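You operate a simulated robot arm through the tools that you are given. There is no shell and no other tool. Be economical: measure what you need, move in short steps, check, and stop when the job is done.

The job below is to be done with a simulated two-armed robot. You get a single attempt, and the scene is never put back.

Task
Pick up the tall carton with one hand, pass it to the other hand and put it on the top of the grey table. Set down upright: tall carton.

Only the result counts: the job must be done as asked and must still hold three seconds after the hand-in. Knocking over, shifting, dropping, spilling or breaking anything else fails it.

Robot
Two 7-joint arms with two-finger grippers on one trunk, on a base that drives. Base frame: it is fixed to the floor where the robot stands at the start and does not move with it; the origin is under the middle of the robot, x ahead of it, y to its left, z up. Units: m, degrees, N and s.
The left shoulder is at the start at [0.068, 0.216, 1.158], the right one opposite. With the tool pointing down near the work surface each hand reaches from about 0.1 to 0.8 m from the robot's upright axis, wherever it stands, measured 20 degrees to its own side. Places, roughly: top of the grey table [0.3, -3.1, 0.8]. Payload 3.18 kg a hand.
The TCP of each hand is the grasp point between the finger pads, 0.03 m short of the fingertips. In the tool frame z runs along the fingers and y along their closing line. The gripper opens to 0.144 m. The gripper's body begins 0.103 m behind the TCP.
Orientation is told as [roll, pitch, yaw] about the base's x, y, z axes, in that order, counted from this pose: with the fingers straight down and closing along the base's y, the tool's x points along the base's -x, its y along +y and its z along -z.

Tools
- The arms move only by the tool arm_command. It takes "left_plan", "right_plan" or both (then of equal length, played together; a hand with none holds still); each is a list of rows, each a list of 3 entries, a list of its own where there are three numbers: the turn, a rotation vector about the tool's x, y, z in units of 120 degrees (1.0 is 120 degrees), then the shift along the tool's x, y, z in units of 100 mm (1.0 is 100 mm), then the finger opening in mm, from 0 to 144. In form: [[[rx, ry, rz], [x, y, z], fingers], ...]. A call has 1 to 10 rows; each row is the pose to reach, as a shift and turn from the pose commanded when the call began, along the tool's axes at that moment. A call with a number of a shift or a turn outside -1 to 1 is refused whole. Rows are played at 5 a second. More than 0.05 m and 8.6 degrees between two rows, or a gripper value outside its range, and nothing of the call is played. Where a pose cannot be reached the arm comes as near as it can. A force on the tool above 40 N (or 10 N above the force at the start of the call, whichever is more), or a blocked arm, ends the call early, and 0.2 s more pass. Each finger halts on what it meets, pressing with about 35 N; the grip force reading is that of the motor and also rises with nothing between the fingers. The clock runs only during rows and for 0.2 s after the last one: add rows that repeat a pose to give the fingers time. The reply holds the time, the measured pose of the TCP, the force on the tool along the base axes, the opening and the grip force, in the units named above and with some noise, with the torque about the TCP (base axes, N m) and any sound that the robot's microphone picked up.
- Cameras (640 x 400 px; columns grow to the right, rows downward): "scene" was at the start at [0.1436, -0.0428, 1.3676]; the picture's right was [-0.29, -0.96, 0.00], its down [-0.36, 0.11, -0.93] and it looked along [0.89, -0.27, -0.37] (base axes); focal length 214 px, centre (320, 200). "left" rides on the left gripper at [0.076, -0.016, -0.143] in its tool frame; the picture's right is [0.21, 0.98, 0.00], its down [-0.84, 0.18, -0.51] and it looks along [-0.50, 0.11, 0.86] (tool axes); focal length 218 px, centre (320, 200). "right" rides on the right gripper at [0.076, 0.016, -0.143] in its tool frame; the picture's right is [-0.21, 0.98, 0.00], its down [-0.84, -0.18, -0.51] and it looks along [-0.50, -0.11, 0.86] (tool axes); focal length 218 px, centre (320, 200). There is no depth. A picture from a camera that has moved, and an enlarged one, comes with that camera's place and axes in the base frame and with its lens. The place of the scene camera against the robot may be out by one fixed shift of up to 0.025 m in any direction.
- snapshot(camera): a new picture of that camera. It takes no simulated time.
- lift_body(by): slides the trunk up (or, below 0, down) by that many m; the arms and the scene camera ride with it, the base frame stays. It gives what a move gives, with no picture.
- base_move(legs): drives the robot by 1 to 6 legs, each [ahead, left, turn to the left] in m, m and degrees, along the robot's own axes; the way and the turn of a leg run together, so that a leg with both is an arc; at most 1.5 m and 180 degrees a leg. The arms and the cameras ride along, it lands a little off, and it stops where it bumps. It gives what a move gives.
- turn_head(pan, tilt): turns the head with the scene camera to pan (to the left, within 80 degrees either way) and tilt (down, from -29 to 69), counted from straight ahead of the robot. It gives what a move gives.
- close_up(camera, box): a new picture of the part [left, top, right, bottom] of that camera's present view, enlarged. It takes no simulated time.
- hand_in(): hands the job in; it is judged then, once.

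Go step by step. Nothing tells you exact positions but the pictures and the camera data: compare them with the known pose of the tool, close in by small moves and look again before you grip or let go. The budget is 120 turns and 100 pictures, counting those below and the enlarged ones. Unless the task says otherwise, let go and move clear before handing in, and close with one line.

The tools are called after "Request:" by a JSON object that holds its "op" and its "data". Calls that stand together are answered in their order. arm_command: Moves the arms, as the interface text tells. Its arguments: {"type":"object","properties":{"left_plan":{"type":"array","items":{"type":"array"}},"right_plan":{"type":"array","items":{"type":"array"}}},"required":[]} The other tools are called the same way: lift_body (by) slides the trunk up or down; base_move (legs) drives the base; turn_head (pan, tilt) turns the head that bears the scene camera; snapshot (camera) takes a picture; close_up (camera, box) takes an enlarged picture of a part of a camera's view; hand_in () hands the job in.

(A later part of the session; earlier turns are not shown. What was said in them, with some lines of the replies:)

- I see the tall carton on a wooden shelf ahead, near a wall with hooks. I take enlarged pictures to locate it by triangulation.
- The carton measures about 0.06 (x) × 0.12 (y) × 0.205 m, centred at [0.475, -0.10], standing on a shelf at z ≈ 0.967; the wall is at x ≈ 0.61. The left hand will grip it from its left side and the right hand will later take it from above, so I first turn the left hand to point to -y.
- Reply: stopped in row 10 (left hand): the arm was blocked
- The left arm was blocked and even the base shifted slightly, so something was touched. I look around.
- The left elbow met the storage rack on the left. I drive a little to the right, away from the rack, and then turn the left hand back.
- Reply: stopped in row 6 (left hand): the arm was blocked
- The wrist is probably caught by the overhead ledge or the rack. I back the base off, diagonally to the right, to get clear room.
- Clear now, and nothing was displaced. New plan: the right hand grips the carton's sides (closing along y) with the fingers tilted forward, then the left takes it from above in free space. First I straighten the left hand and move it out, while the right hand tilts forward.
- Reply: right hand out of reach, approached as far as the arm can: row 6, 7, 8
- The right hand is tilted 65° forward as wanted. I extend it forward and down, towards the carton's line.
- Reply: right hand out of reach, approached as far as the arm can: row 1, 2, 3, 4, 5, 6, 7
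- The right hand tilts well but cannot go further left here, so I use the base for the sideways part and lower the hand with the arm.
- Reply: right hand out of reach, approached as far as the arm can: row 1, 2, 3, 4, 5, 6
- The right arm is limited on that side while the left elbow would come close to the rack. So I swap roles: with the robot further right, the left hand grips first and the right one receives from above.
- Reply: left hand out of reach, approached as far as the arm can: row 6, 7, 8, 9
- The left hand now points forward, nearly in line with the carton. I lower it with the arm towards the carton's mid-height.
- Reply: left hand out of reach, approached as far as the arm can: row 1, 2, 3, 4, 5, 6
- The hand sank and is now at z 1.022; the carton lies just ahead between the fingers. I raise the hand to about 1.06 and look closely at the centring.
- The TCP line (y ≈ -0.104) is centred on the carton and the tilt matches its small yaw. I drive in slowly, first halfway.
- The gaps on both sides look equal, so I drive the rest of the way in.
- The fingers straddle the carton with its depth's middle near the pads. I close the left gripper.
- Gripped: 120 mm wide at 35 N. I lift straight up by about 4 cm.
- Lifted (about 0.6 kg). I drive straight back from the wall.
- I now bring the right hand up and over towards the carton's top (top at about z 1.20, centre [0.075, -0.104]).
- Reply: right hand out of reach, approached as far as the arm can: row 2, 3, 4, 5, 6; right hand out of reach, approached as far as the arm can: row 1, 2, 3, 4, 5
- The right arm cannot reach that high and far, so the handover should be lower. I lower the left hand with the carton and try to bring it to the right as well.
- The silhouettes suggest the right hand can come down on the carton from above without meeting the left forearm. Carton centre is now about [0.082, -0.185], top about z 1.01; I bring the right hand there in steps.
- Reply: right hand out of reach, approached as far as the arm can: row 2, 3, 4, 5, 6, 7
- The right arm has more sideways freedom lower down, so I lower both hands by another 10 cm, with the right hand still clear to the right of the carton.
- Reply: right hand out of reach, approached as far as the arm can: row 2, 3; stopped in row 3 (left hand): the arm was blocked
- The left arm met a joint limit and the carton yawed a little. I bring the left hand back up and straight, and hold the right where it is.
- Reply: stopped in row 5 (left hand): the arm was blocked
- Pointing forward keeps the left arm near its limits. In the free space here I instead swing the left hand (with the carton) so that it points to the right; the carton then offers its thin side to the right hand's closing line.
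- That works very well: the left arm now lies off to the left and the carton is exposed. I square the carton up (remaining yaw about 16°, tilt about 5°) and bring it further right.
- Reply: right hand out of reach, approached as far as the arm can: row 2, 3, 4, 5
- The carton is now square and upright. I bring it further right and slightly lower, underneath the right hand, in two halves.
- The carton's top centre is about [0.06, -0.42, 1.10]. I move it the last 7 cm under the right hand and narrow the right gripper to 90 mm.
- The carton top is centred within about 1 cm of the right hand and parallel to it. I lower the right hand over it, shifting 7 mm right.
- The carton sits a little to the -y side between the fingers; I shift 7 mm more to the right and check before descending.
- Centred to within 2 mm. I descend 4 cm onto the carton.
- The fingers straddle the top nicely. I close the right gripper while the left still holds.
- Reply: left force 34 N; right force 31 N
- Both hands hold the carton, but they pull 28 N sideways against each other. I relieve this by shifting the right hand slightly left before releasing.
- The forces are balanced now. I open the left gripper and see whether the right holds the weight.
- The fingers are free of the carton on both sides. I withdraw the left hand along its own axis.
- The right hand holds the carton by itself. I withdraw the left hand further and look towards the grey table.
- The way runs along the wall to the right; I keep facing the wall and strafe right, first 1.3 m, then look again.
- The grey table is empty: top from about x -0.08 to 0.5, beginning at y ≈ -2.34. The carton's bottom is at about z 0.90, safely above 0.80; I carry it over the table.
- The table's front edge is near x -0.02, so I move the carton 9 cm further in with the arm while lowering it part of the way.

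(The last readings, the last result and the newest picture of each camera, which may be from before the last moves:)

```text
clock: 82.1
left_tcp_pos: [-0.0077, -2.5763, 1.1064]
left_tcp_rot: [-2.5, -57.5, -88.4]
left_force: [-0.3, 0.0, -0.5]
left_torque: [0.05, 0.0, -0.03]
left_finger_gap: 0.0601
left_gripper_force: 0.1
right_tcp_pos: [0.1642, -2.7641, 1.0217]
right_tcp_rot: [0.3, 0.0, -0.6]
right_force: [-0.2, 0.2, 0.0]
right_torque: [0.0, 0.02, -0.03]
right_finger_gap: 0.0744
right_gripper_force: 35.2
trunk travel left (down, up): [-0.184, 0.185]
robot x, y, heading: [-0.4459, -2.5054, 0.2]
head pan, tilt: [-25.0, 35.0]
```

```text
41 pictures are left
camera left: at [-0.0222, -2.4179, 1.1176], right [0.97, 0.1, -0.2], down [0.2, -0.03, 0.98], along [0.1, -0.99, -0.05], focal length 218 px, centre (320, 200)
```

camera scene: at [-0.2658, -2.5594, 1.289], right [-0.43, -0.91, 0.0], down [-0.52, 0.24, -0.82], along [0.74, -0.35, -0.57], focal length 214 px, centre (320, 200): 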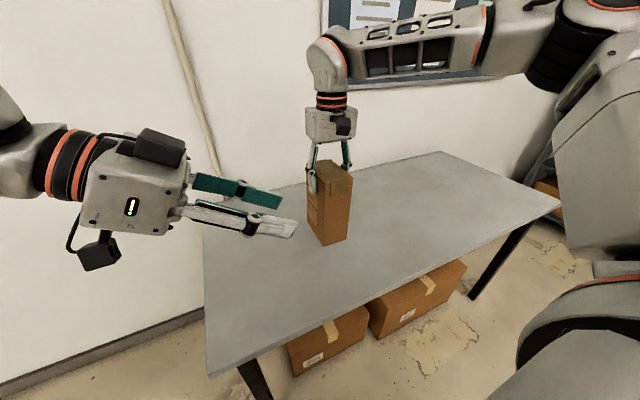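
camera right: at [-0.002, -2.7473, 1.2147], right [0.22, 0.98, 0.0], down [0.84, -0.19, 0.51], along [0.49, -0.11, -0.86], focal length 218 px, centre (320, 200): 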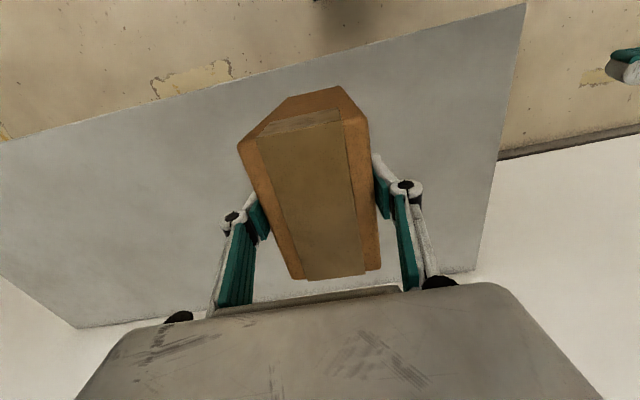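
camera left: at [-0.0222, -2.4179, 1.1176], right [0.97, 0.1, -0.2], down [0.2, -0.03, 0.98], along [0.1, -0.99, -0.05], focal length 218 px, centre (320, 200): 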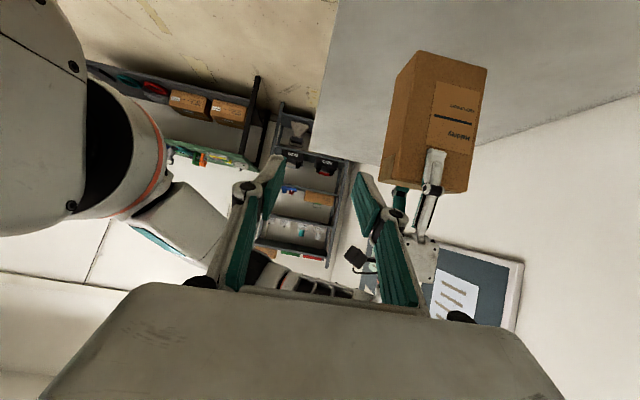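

Carton bottom is about z 0.85, hanging upright and well inside the table top. I lower it close to the surface, then in small steps while watching the force.

Request:
{"op": "arm_command", "data": {"right_plan": [[[0, 0, 0], [0, 0, 0.1], 10], [[0, 0, 0], [0, 0, 0.2], 10], [[0, 0, 0], [0, 0, 0.3], 10], [[0, 0, 0], [0, 0, 0.38], 10], [[0, 0, 0], [0, 0, 0.42], 10]]}}

Request:
{"op": "close_up", "data": {"camera": "scene", "box": [260, 120, 420, 260]}}

Request:
{"op": "close_up", "data": {"camera": "left", "box": [340, 0, 540, 200]}}

```text
clock: 83.3
left_tcp_pos: [-0.0079, -2.5773, 1.1047]
left_tcp_rot: [-2.4, -57.6, -88.3]
left_force: [-0.5, 0.7, 0.4]
left_torque: [0.0, 0.02, -0.01]
left_finger_gap: 0.0599
left_gripper_force: 0.0
right_tcp_pos: [0.1644, -2.764, 0.9797]
right_tcp_rot: [0.3, 0.0, -0.6]
right_force: [0.1, 1.4, -0.2]
right_torque: [-0.04, 0.02, 0.0]
right_finger_gap: 0.0745
right_gripper_force: 35.3
trunk travel left (down, up): [-0.184, 0.185]
robot x, y, heading: [-0.4432, -2.5089, -0.4]
head pan, tilt: [-25.0, 35.0]
```

```text
2.86 times, centred on (340, 190) of scene
camera zoom: at [-0.2654, -2.5595, 1.2889], right [-0.43, -0.91, 0.0], down [-0.52, 0.24, -0.82], along [0.74, -0.35, -0.57], focal length 613 px, centre (263, 229)
```

zoom: 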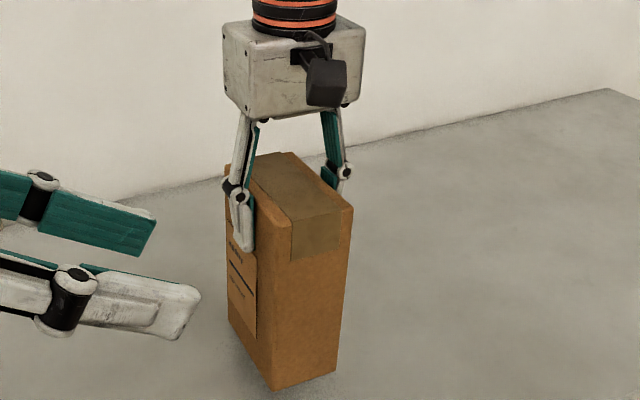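

```text
2.00 times, centred on (440, 100) of left
camera zoom: at [-0.0219, -2.4179, 1.1173], right [0.97, 0.1, -0.2], down [0.2, -0.03, 0.98], along [0.1, -0.99, -0.05], focal length 436 px, centre (80, 400)
```

zoom: 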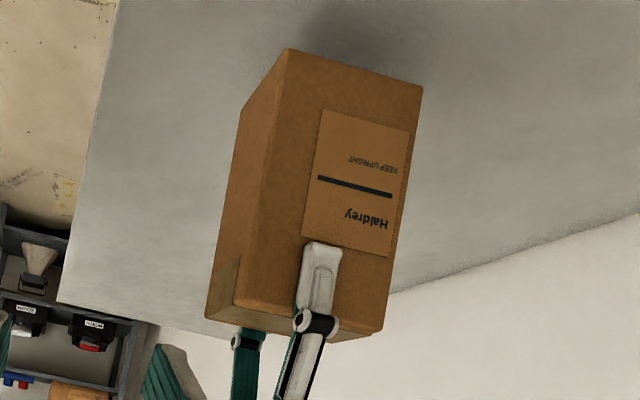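

Request:
{"op": "arm_command", "data": {"right_plan": [[[0, 0, 0], [0, 0, 0.04], 10], [[0, 0, 0], [0, 0, 0.08], 10], [[0, 0, 0], [0, 0, 0.08], 10]]}}

```text
clock: 84.1
left_tcp_pos: [-0.0068, -2.5771, 1.1047]
left_tcp_rot: [-2.5, -57.4, -88.3]
left_force: [0.2, -0.4, -0.4]
left_torque: [-0.01, 0.04, 0.01]
left_finger_gap: 0.0604
left_gripper_force: 0.1
right_tcp_pos: [0.1627, -2.7649, 0.9727]
right_tcp_rot: [0.3, 0.2, -0.6]
right_force: [0.1, 0.6, -0.7]
right_torque: [-0.05, 0.03, 0.02]
right_finger_gap: 0.0747
right_gripper_force: 35.1
trunk travel left (down, up): [-0.184, 0.185]
robot x, y, heading: [-0.4417, -2.5072, -0.4]
head pan, tilt: [-25.0, 35.0]
```

Request:
{"op": "arm_command", "data": {"right_plan": [[[0, 0, 0], [0, 0, 0.03], 10], [[0, 0, 0], [0, 0, 0.05], 10], [[0, 0, 0], [0, 0, 0.05], 10]]}}

Request:
{"op": "close_up", "data": {"camera": "scene", "box": [290, 180, 370, 250]}}

```text
clock: 84.9
left_tcp_pos: [-0.0075, -2.5778, 1.1056]
left_tcp_rot: [-2.5, -57.5, -88.3]
left_force: [-0.5, 0.4, 0.9]
left_torque: [0.02, 0.06, 0.03]
left_finger_gap: 0.06
left_gripper_force: 0.0
right_tcp_pos: [0.1645, -2.7648, 0.9673]
right_tcp_rot: [0.3, -0.1, -0.7]
right_force: [-0.9, 0.4, -0.2]
right_torque: [-0.02, 0.04, 0.0]
right_finger_gap: 0.0744
right_gripper_force: 34.7
trunk travel left (down, up): [-0.184, 0.185]
robot x, y, heading: [-0.4422, -2.5056, -0.1]
head pan, tilt: [-25.0, 35.0]
```

```text
5.71 times, centred on (330, 215) of scene
camera zoom: at [-0.2655, -2.5594, 1.2889], right [-0.43, -0.91, 0.0], down [-0.52, 0.24, -0.82], along [0.74, -0.35, -0.57], focal length 1226 px, centre (263, 114)
```

zoom: 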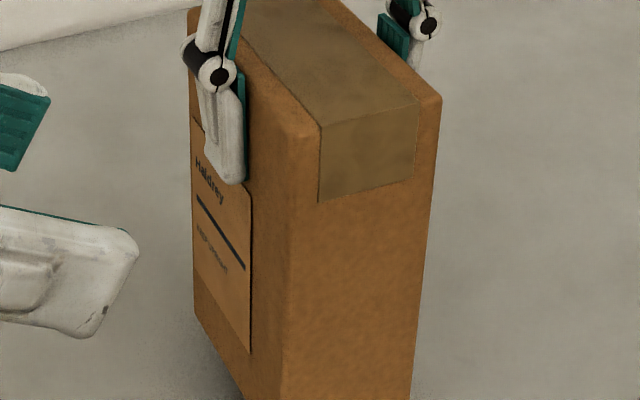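

No contact yet; I go on down in small steps.

Request:
{"op": "arm_command", "data": {"right_plan": [[[0, 0, 0], [0, 0, 0.03], 10], [[0, 0, 0], [0, 0, 0.06], 10], [[0, 0, 0], [0, 0, 0.06], 10]]}}

Request:
{"op": "close_up", "data": {"camera": "left", "box": [380, 0, 540, 100]}}

```text
clock: 85.7
left_tcp_pos: [-0.0071, -2.5779, 1.1044]
left_tcp_rot: [-2.4, -57.5, -88.2]
left_force: [-0.2, -0.1, -0.4]
left_torque: [-0.02, -0.02, 0.02]
left_finger_gap: 0.0601
left_gripper_force: 0.0
right_tcp_pos: [0.1645, -2.7647, 0.962]
right_tcp_rot: [0.3, 0.0, -0.6]
right_force: [1.0, -0.2, -0.1]
right_torque: [0.0, 0.06, 0.0]
right_finger_gap: 0.0744
right_gripper_force: 35.0
trunk travel left (down, up): [-0.184, 0.185]
robot x, y, heading: [-0.443, -2.504, -0.0]
head pan, tilt: [-25.0, 35.0]
```

```text
4.00 times, centred on (460, 50) of left
camera zoom: at [-0.022, -2.4179, 1.1174], right [0.97, 0.1, -0.2], down [0.2, -0.03, 0.98], along [0.1, -0.99, -0.05], focal length 873 px, centre (-240, 800)
```

zoom: 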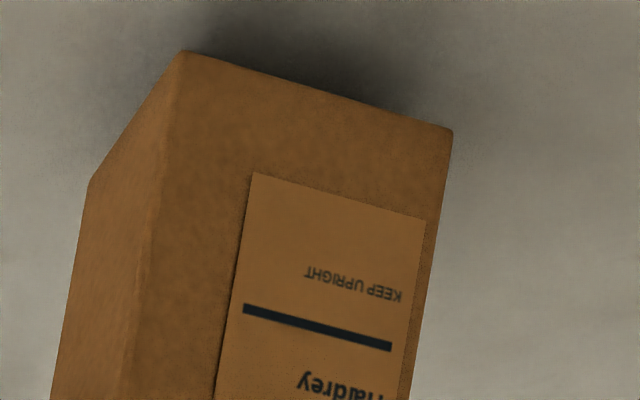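

Request:
{"op": "arm_command", "data": {"right_plan": [[[0, 0, 0], [0, 0, 0.03], 10], [[0, 0, 0], [0, 0, 0.05], 10], [[0, 0, 0], [0, 0, 0.05], 10]]}}

Request:
{"op": "arm_command", "data": {"right_plan": [[[0, 0, 0], [0, 0, 0.02], 10], [[0, 0, 0], [0, 0, 0.04], 10], [[0, 0, 0], [0, 0, 0.04], 10]]}}

Request:
{"op": "close_up", "data": {"camera": "left", "box": [380, 0, 540, 100]}}

```text
clock: 86.5
left_tcp_pos: [-0.0072, -2.5783, 1.1055]
left_tcp_rot: [-2.5, -57.5, -88.2]
left_force: [-0.7, 0.0, 0.7]
left_torque: [-0.03, 0.0, 0.0]
left_finger_gap: 0.0599
left_gripper_force: 0.1
right_tcp_pos: [0.1642, -2.7648, 0.9557]
right_tcp_rot: [0.3, 0.0, -0.6]
right_force: [0.6, -0.3, -0.6]
right_torque: [-0.02, 0.04, -0.02]
right_finger_gap: 0.0746
right_gripper_force: 35.0
trunk travel left (down, up): [-0.184, 0.185]
robot x, y, heading: [-0.4434, -2.5065, 0.0]
head pan, tilt: [-25.0, 35.0]
```

```text
clock: 87.3
left_tcp_pos: [-0.0062, -2.5778, 1.104]
left_tcp_rot: [-2.5, -57.4, -88.3]
left_force: [-0.2, 0.3, -0.4]
left_torque: [0.01, -0.04, -0.02]
left_finger_gap: 0.0599
left_gripper_force: 0.1
right_tcp_pos: [0.1634, -2.765, 0.9515]
right_tcp_rot: [0.3, 0.0, -0.6]
right_force: [0.2, 1.1, -0.2]
right_torque: [-0.01, 0.02, 0.0]
right_finger_gap: 0.0747
right_gripper_force: 34.6
trunk travel left (down, up): [-0.184, 0.185]
robot x, y, heading: [-0.4397, -2.5072, -0.2]
head pan, tilt: [-25.0, 35.0]
```

```text
4.00 times, centred on (460, 50) of left
camera zoom: at [-0.0219, -2.4179, 1.1173], right [0.97, 0.1, -0.2], down [0.2, -0.03, 0.98], along [0.1, -0.99, -0.05], focal length 873 px, centre (-240, 800)
```

zoom: 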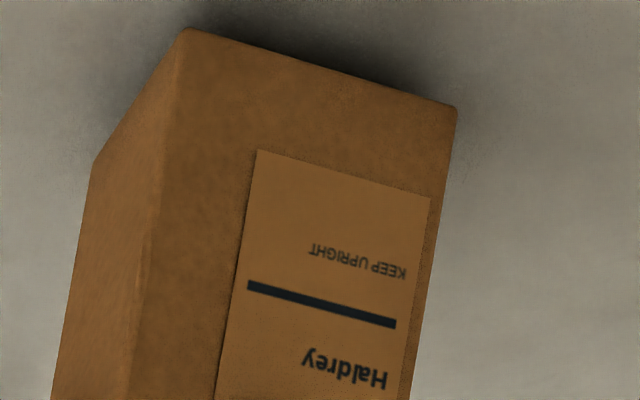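

Request:
{"op": "arm_command", "data": {"right_plan": [[[0, 0, 0], [0, 0, 0.02], 10], [[0, 0, 0], [0, 0, 0.04], 10], [[0, 0, 0], [0, 0, 0.04], 10]]}}

Request:
{"op": "arm_command", "data": {"right_plan": [[[0, 0, 0], [0, 0, 0.02], 10], [[0, 0, 0], [0, 0, 0.04], 10], [[0, 0, 0], [0, 0, 0.04], 10]]}}

Request:
{"op": "close_up", "data": {"camera": "left", "box": [380, 0, 540, 100]}}

```text
clock: 88.1
left_tcp_pos: [-0.0071, -2.5779, 1.1056]
left_tcp_rot: [-2.5, -57.5, -88.2]
left_force: [-0.3, 0.9, -0.4]
left_torque: [-0.01, 0.0, -0.02]
left_finger_gap: 0.0598
left_gripper_force: 0.0
right_tcp_pos: [0.1642, -2.7648, 0.9484]
right_tcp_rot: [0.3, 0.0, -0.6]
right_force: [-0.7, 0.0, -0.2]
right_torque: [0.02, 0.02, 0.01]
right_finger_gap: 0.0746
right_gripper_force: 35.0
trunk travel left (down, up): [-0.184, 0.185]
robot x, y, heading: [-0.4457, -2.5069, -0.1]
head pan, tilt: [-25.0, 35.0]
```

```text
clock: 88.9
left_tcp_pos: [-0.0068, -2.5789, 1.1054]
left_tcp_rot: [-2.5, -57.4, -88.4]
left_force: [0.1, -0.1, 0.6]
left_torque: [0.0, 0.03, -0.03]
left_finger_gap: 0.06
left_gripper_force: 0.0
right_tcp_pos: [0.1641, -2.7641, 0.9441]
right_tcp_rot: [0.3, 0.0, -0.6]
right_force: [-0.4, 1.0, 0.3]
right_torque: [-0.01, 0.0, 0.02]
right_finger_gap: 0.0746
right_gripper_force: 35.5
trunk travel left (down, up): [-0.184, 0.185]
robot x, y, heading: [-0.4373, -2.5046, 0.1]
head pan, tilt: [-25.0, 35.0]
```

```text
4.00 times, centred on (460, 50) of left
camera zoom: at [-0.022, -2.4179, 1.1173], right [0.97, 0.1, -0.2], down [0.2, -0.03, 0.98], along [0.1, -0.99, -0.05], focal length 873 px, centre (-240, 800)
```

zoom: 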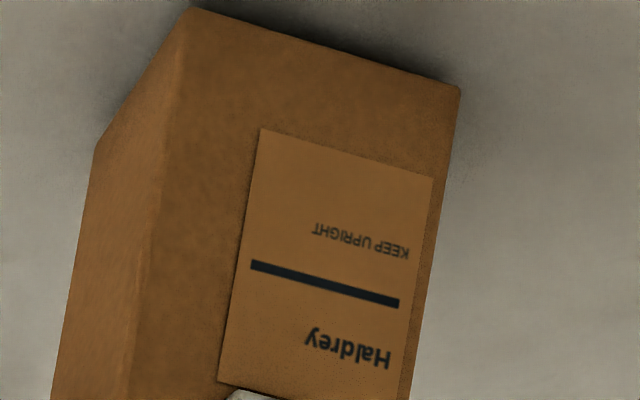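

Request:
{"op": "arm_command", "data": {"right_plan": [[[0, 0, 0], [0, 0, 0.02], 10], [[0, 0, 0], [0, 0, 0.05], 10], [[0, 0, 0], [0, 0, 0.05], 10]]}}

Request:
{"op": "arm_command", "data": {"right_plan": [[[0, 0, 0], [0, 0, 0.02], 10], [[0, 0, 0], [0, 0, 0.04], 10], [[0, 0, 0], [0, 0, 0.04], 10]]}}

Request:
{"op": "close_up", "data": {"camera": "scene", "box": [280, 170, 400, 270]}}

```text
clock: 89.7
left_tcp_pos: [-0.0079, -2.5778, 1.1037]
left_tcp_rot: [-2.5, -57.5, -88.3]
left_force: [-0.5, 0.5, -0.9]
left_torque: [0.0, 0.02, -0.04]
left_finger_gap: 0.0598
left_gripper_force: 0.1
right_tcp_pos: [0.1639, -2.7646, 0.9404]
right_tcp_rot: [0.3, 0.0, -0.5]
right_force: [0.1, 0.0, 0.6]
right_torque: [-0.02, 0.02, 0.0]
right_finger_gap: 0.074
right_gripper_force: 34.8
trunk travel left (down, up): [-0.184, 0.185]
robot x, y, heading: [-0.4431, -2.5035, -0.1]
head pan, tilt: [-25.0, 35.0]
```

```text
clock: 90.5
left_tcp_pos: [-0.0091, -2.5785, 1.1067]
left_tcp_rot: [-2.3, -57.6, -88.4]
left_force: [0.7, -0.3, 0.0]
left_torque: [-0.02, -0.03, 0.02]
left_finger_gap: 0.0599
left_gripper_force: 0.1
right_tcp_pos: [0.1639, -2.7635, 0.9393]
right_tcp_rot: [0.3, -0.2, -0.6]
right_force: [-2.9, 0.6, 9.3]
right_torque: [-0.52, -0.39, -0.11]
right_finger_gap: 0.0747
right_gripper_force: 35.0
trunk travel left (down, up): [-0.184, 0.185]
robot x, y, heading: [-0.4428, -2.5052, -0.2]
head pan, tilt: [-25.0, 35.0]
```

```text
4.00 times, centred on (340, 220) of scene
camera zoom: at [-0.2674, -2.5588, 1.2895], right [-0.43, -0.91, 0.0], down [-0.52, 0.24, -0.82], along [0.74, -0.35, -0.57], focal length 858 px, centre (240, 120)
```

zoom: 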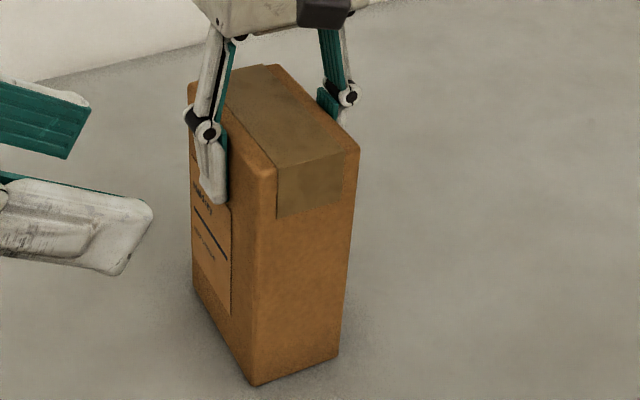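

Contact: 9 N upward on the hand, so the carton stands on the table. I open the right gripper gently.

Request:
{"op": "arm_command", "data": {"right_plan": [[[0, 0, 0], [0, 0, 0], 74], [[0, 0, 0], [0, 0, 0], 78], [[0, 0, 0], [0, 0, 0], 86], [[0, 0, 0], [0, 0, 0], 100], [[0, 0, 0], [0, 0, 0], 100]]}}

Request:
{"op": "close_up", "data": {"camera": "scene", "box": [260, 130, 420, 270]}}

Request:
{"op": "snapshot", "data": {"camera": "right"}}

```text
clock: 91.7
left_tcp_pos: [-0.0077, -2.5776, 1.1037]
left_tcp_rot: [-2.5, -57.4, -88.4]
left_force: [-0.2, -0.9, -0.6]
left_torque: [-0.01, -0.02, 0.03]
left_finger_gap: 0.0601
left_gripper_force: 0.2
right_tcp_pos: [0.1629, -2.7639, 0.9354]
right_tcp_rot: [0.4, -0.1, -0.7]
right_force: [0.3, 0.6, -0.3]
right_torque: [0.01, -0.02, -0.02]
right_finger_gap: 0.0998
right_gripper_force: 0.0
trunk travel left (down, up): [-0.184, 0.185]
robot x, y, heading: [-0.442, -2.5046, -0.2]
head pan, tilt: [-25.0, 35.0]
```

```text
2.86 times, centred on (340, 200) of scene
camera zoom: at [-0.2659, -2.5593, 1.289], right [-0.43, -0.91, 0.0], down [-0.52, 0.24, -0.82], along [0.74, -0.35, -0.57], focal length 613 px, centre (263, 200)
```

zoom: 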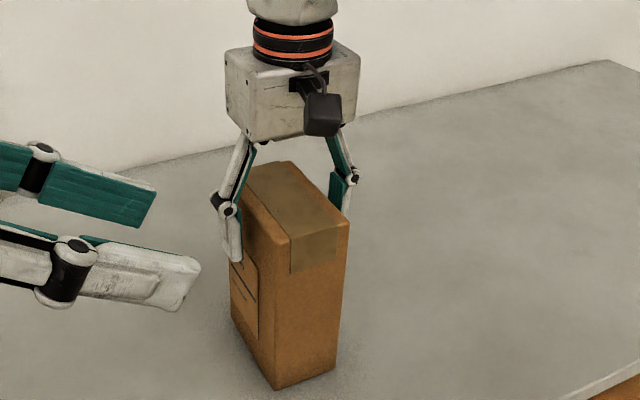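

```text
32 pictures are left
camera right: at [0.0877, -2.7474, 1.0781], right [0.22, 0.98, 0.0], down [0.84, -0.19, 0.51], along [0.5, -0.11, -0.86], focal length 218 px, centre (320, 200)
```

right: 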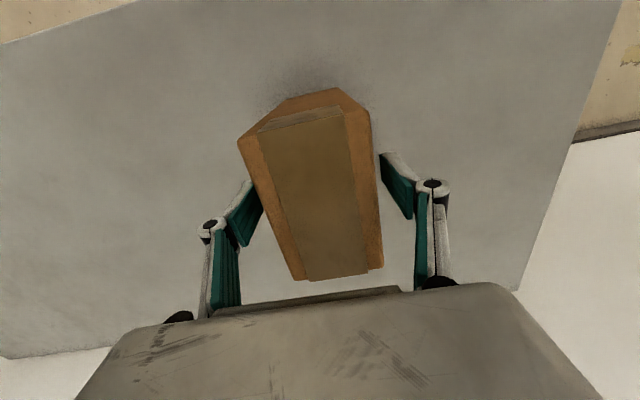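

Released and the carton stands upright. I open a little wider and rise straight up.

Request:
{"op": "arm_command", "data": {"right_plan": [[[0, 0, 0], [0, 0, 0], 118], [[0, 0, 0], [0, 0, -0.1], 118], [[0, 0, 0], [0, 0, -0.3], 118], [[0, 0, 0], [0, 0, -0.6], 118], [[0, 0, 0], [0, 0, -1.0], 118], [[0, 0, 0], [0, 0, -1.0], 118]]}}

Request:
{"op": "snapshot", "data": {"camera": "scene"}}

```text
clock: 93.1
left_tcp_pos: [-0.0077, -2.5778, 1.1052]
left_tcp_rot: [-2.5, -57.4, -88.4]
left_force: [0.4, 0.7, 0.1]
left_torque: [-0.01, 0.0, -0.01]
left_finger_gap: 0.0602
left_gripper_force: 0.0
right_tcp_pos: [0.1648, -2.7657, 1.0363]
right_tcp_rot: [0.4, 0.0, -0.6]
right_force: [0.7, 0.4, -0.1]
right_torque: [-0.02, 0.05, -0.01]
right_finger_gap: 0.1177
right_gripper_force: 0.1
trunk travel left (down, up): [-0.184, 0.185]
robot x, y, heading: [-0.4408, -2.5072, -0.1]
head pan, tilt: [-25.0, 35.0]
```

```text
31 pictures are left
camera scene: at [-0.2653, -2.5594, 1.2887], right [-0.43, -0.91, 0.0], down [-0.52, 0.24, -0.82], along [0.74, -0.35, -0.57], focal length 214 px, centre (320, 200)
```

scene: 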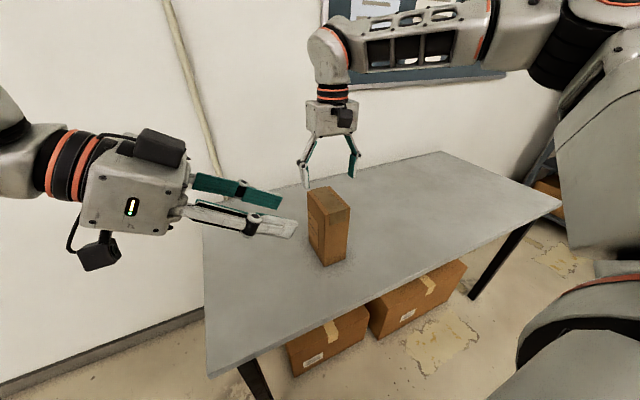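

The carton stands upright on the grey table, both hands are free of it, and nothing else moved. I hand in.

Request:
{"op": "hand_in", "data": {}}

```text
The job is handed in.
```

The tall carton stands upright on the grey table; the left hand picked it up, passed it to the right hand, and the right hand set it down. On the way the left arm was stopped three times: once against the storage rack, once against the rack or the overhead ledge, and once at what was probably a joint limit. I saw nothing displaced in the later pictures.
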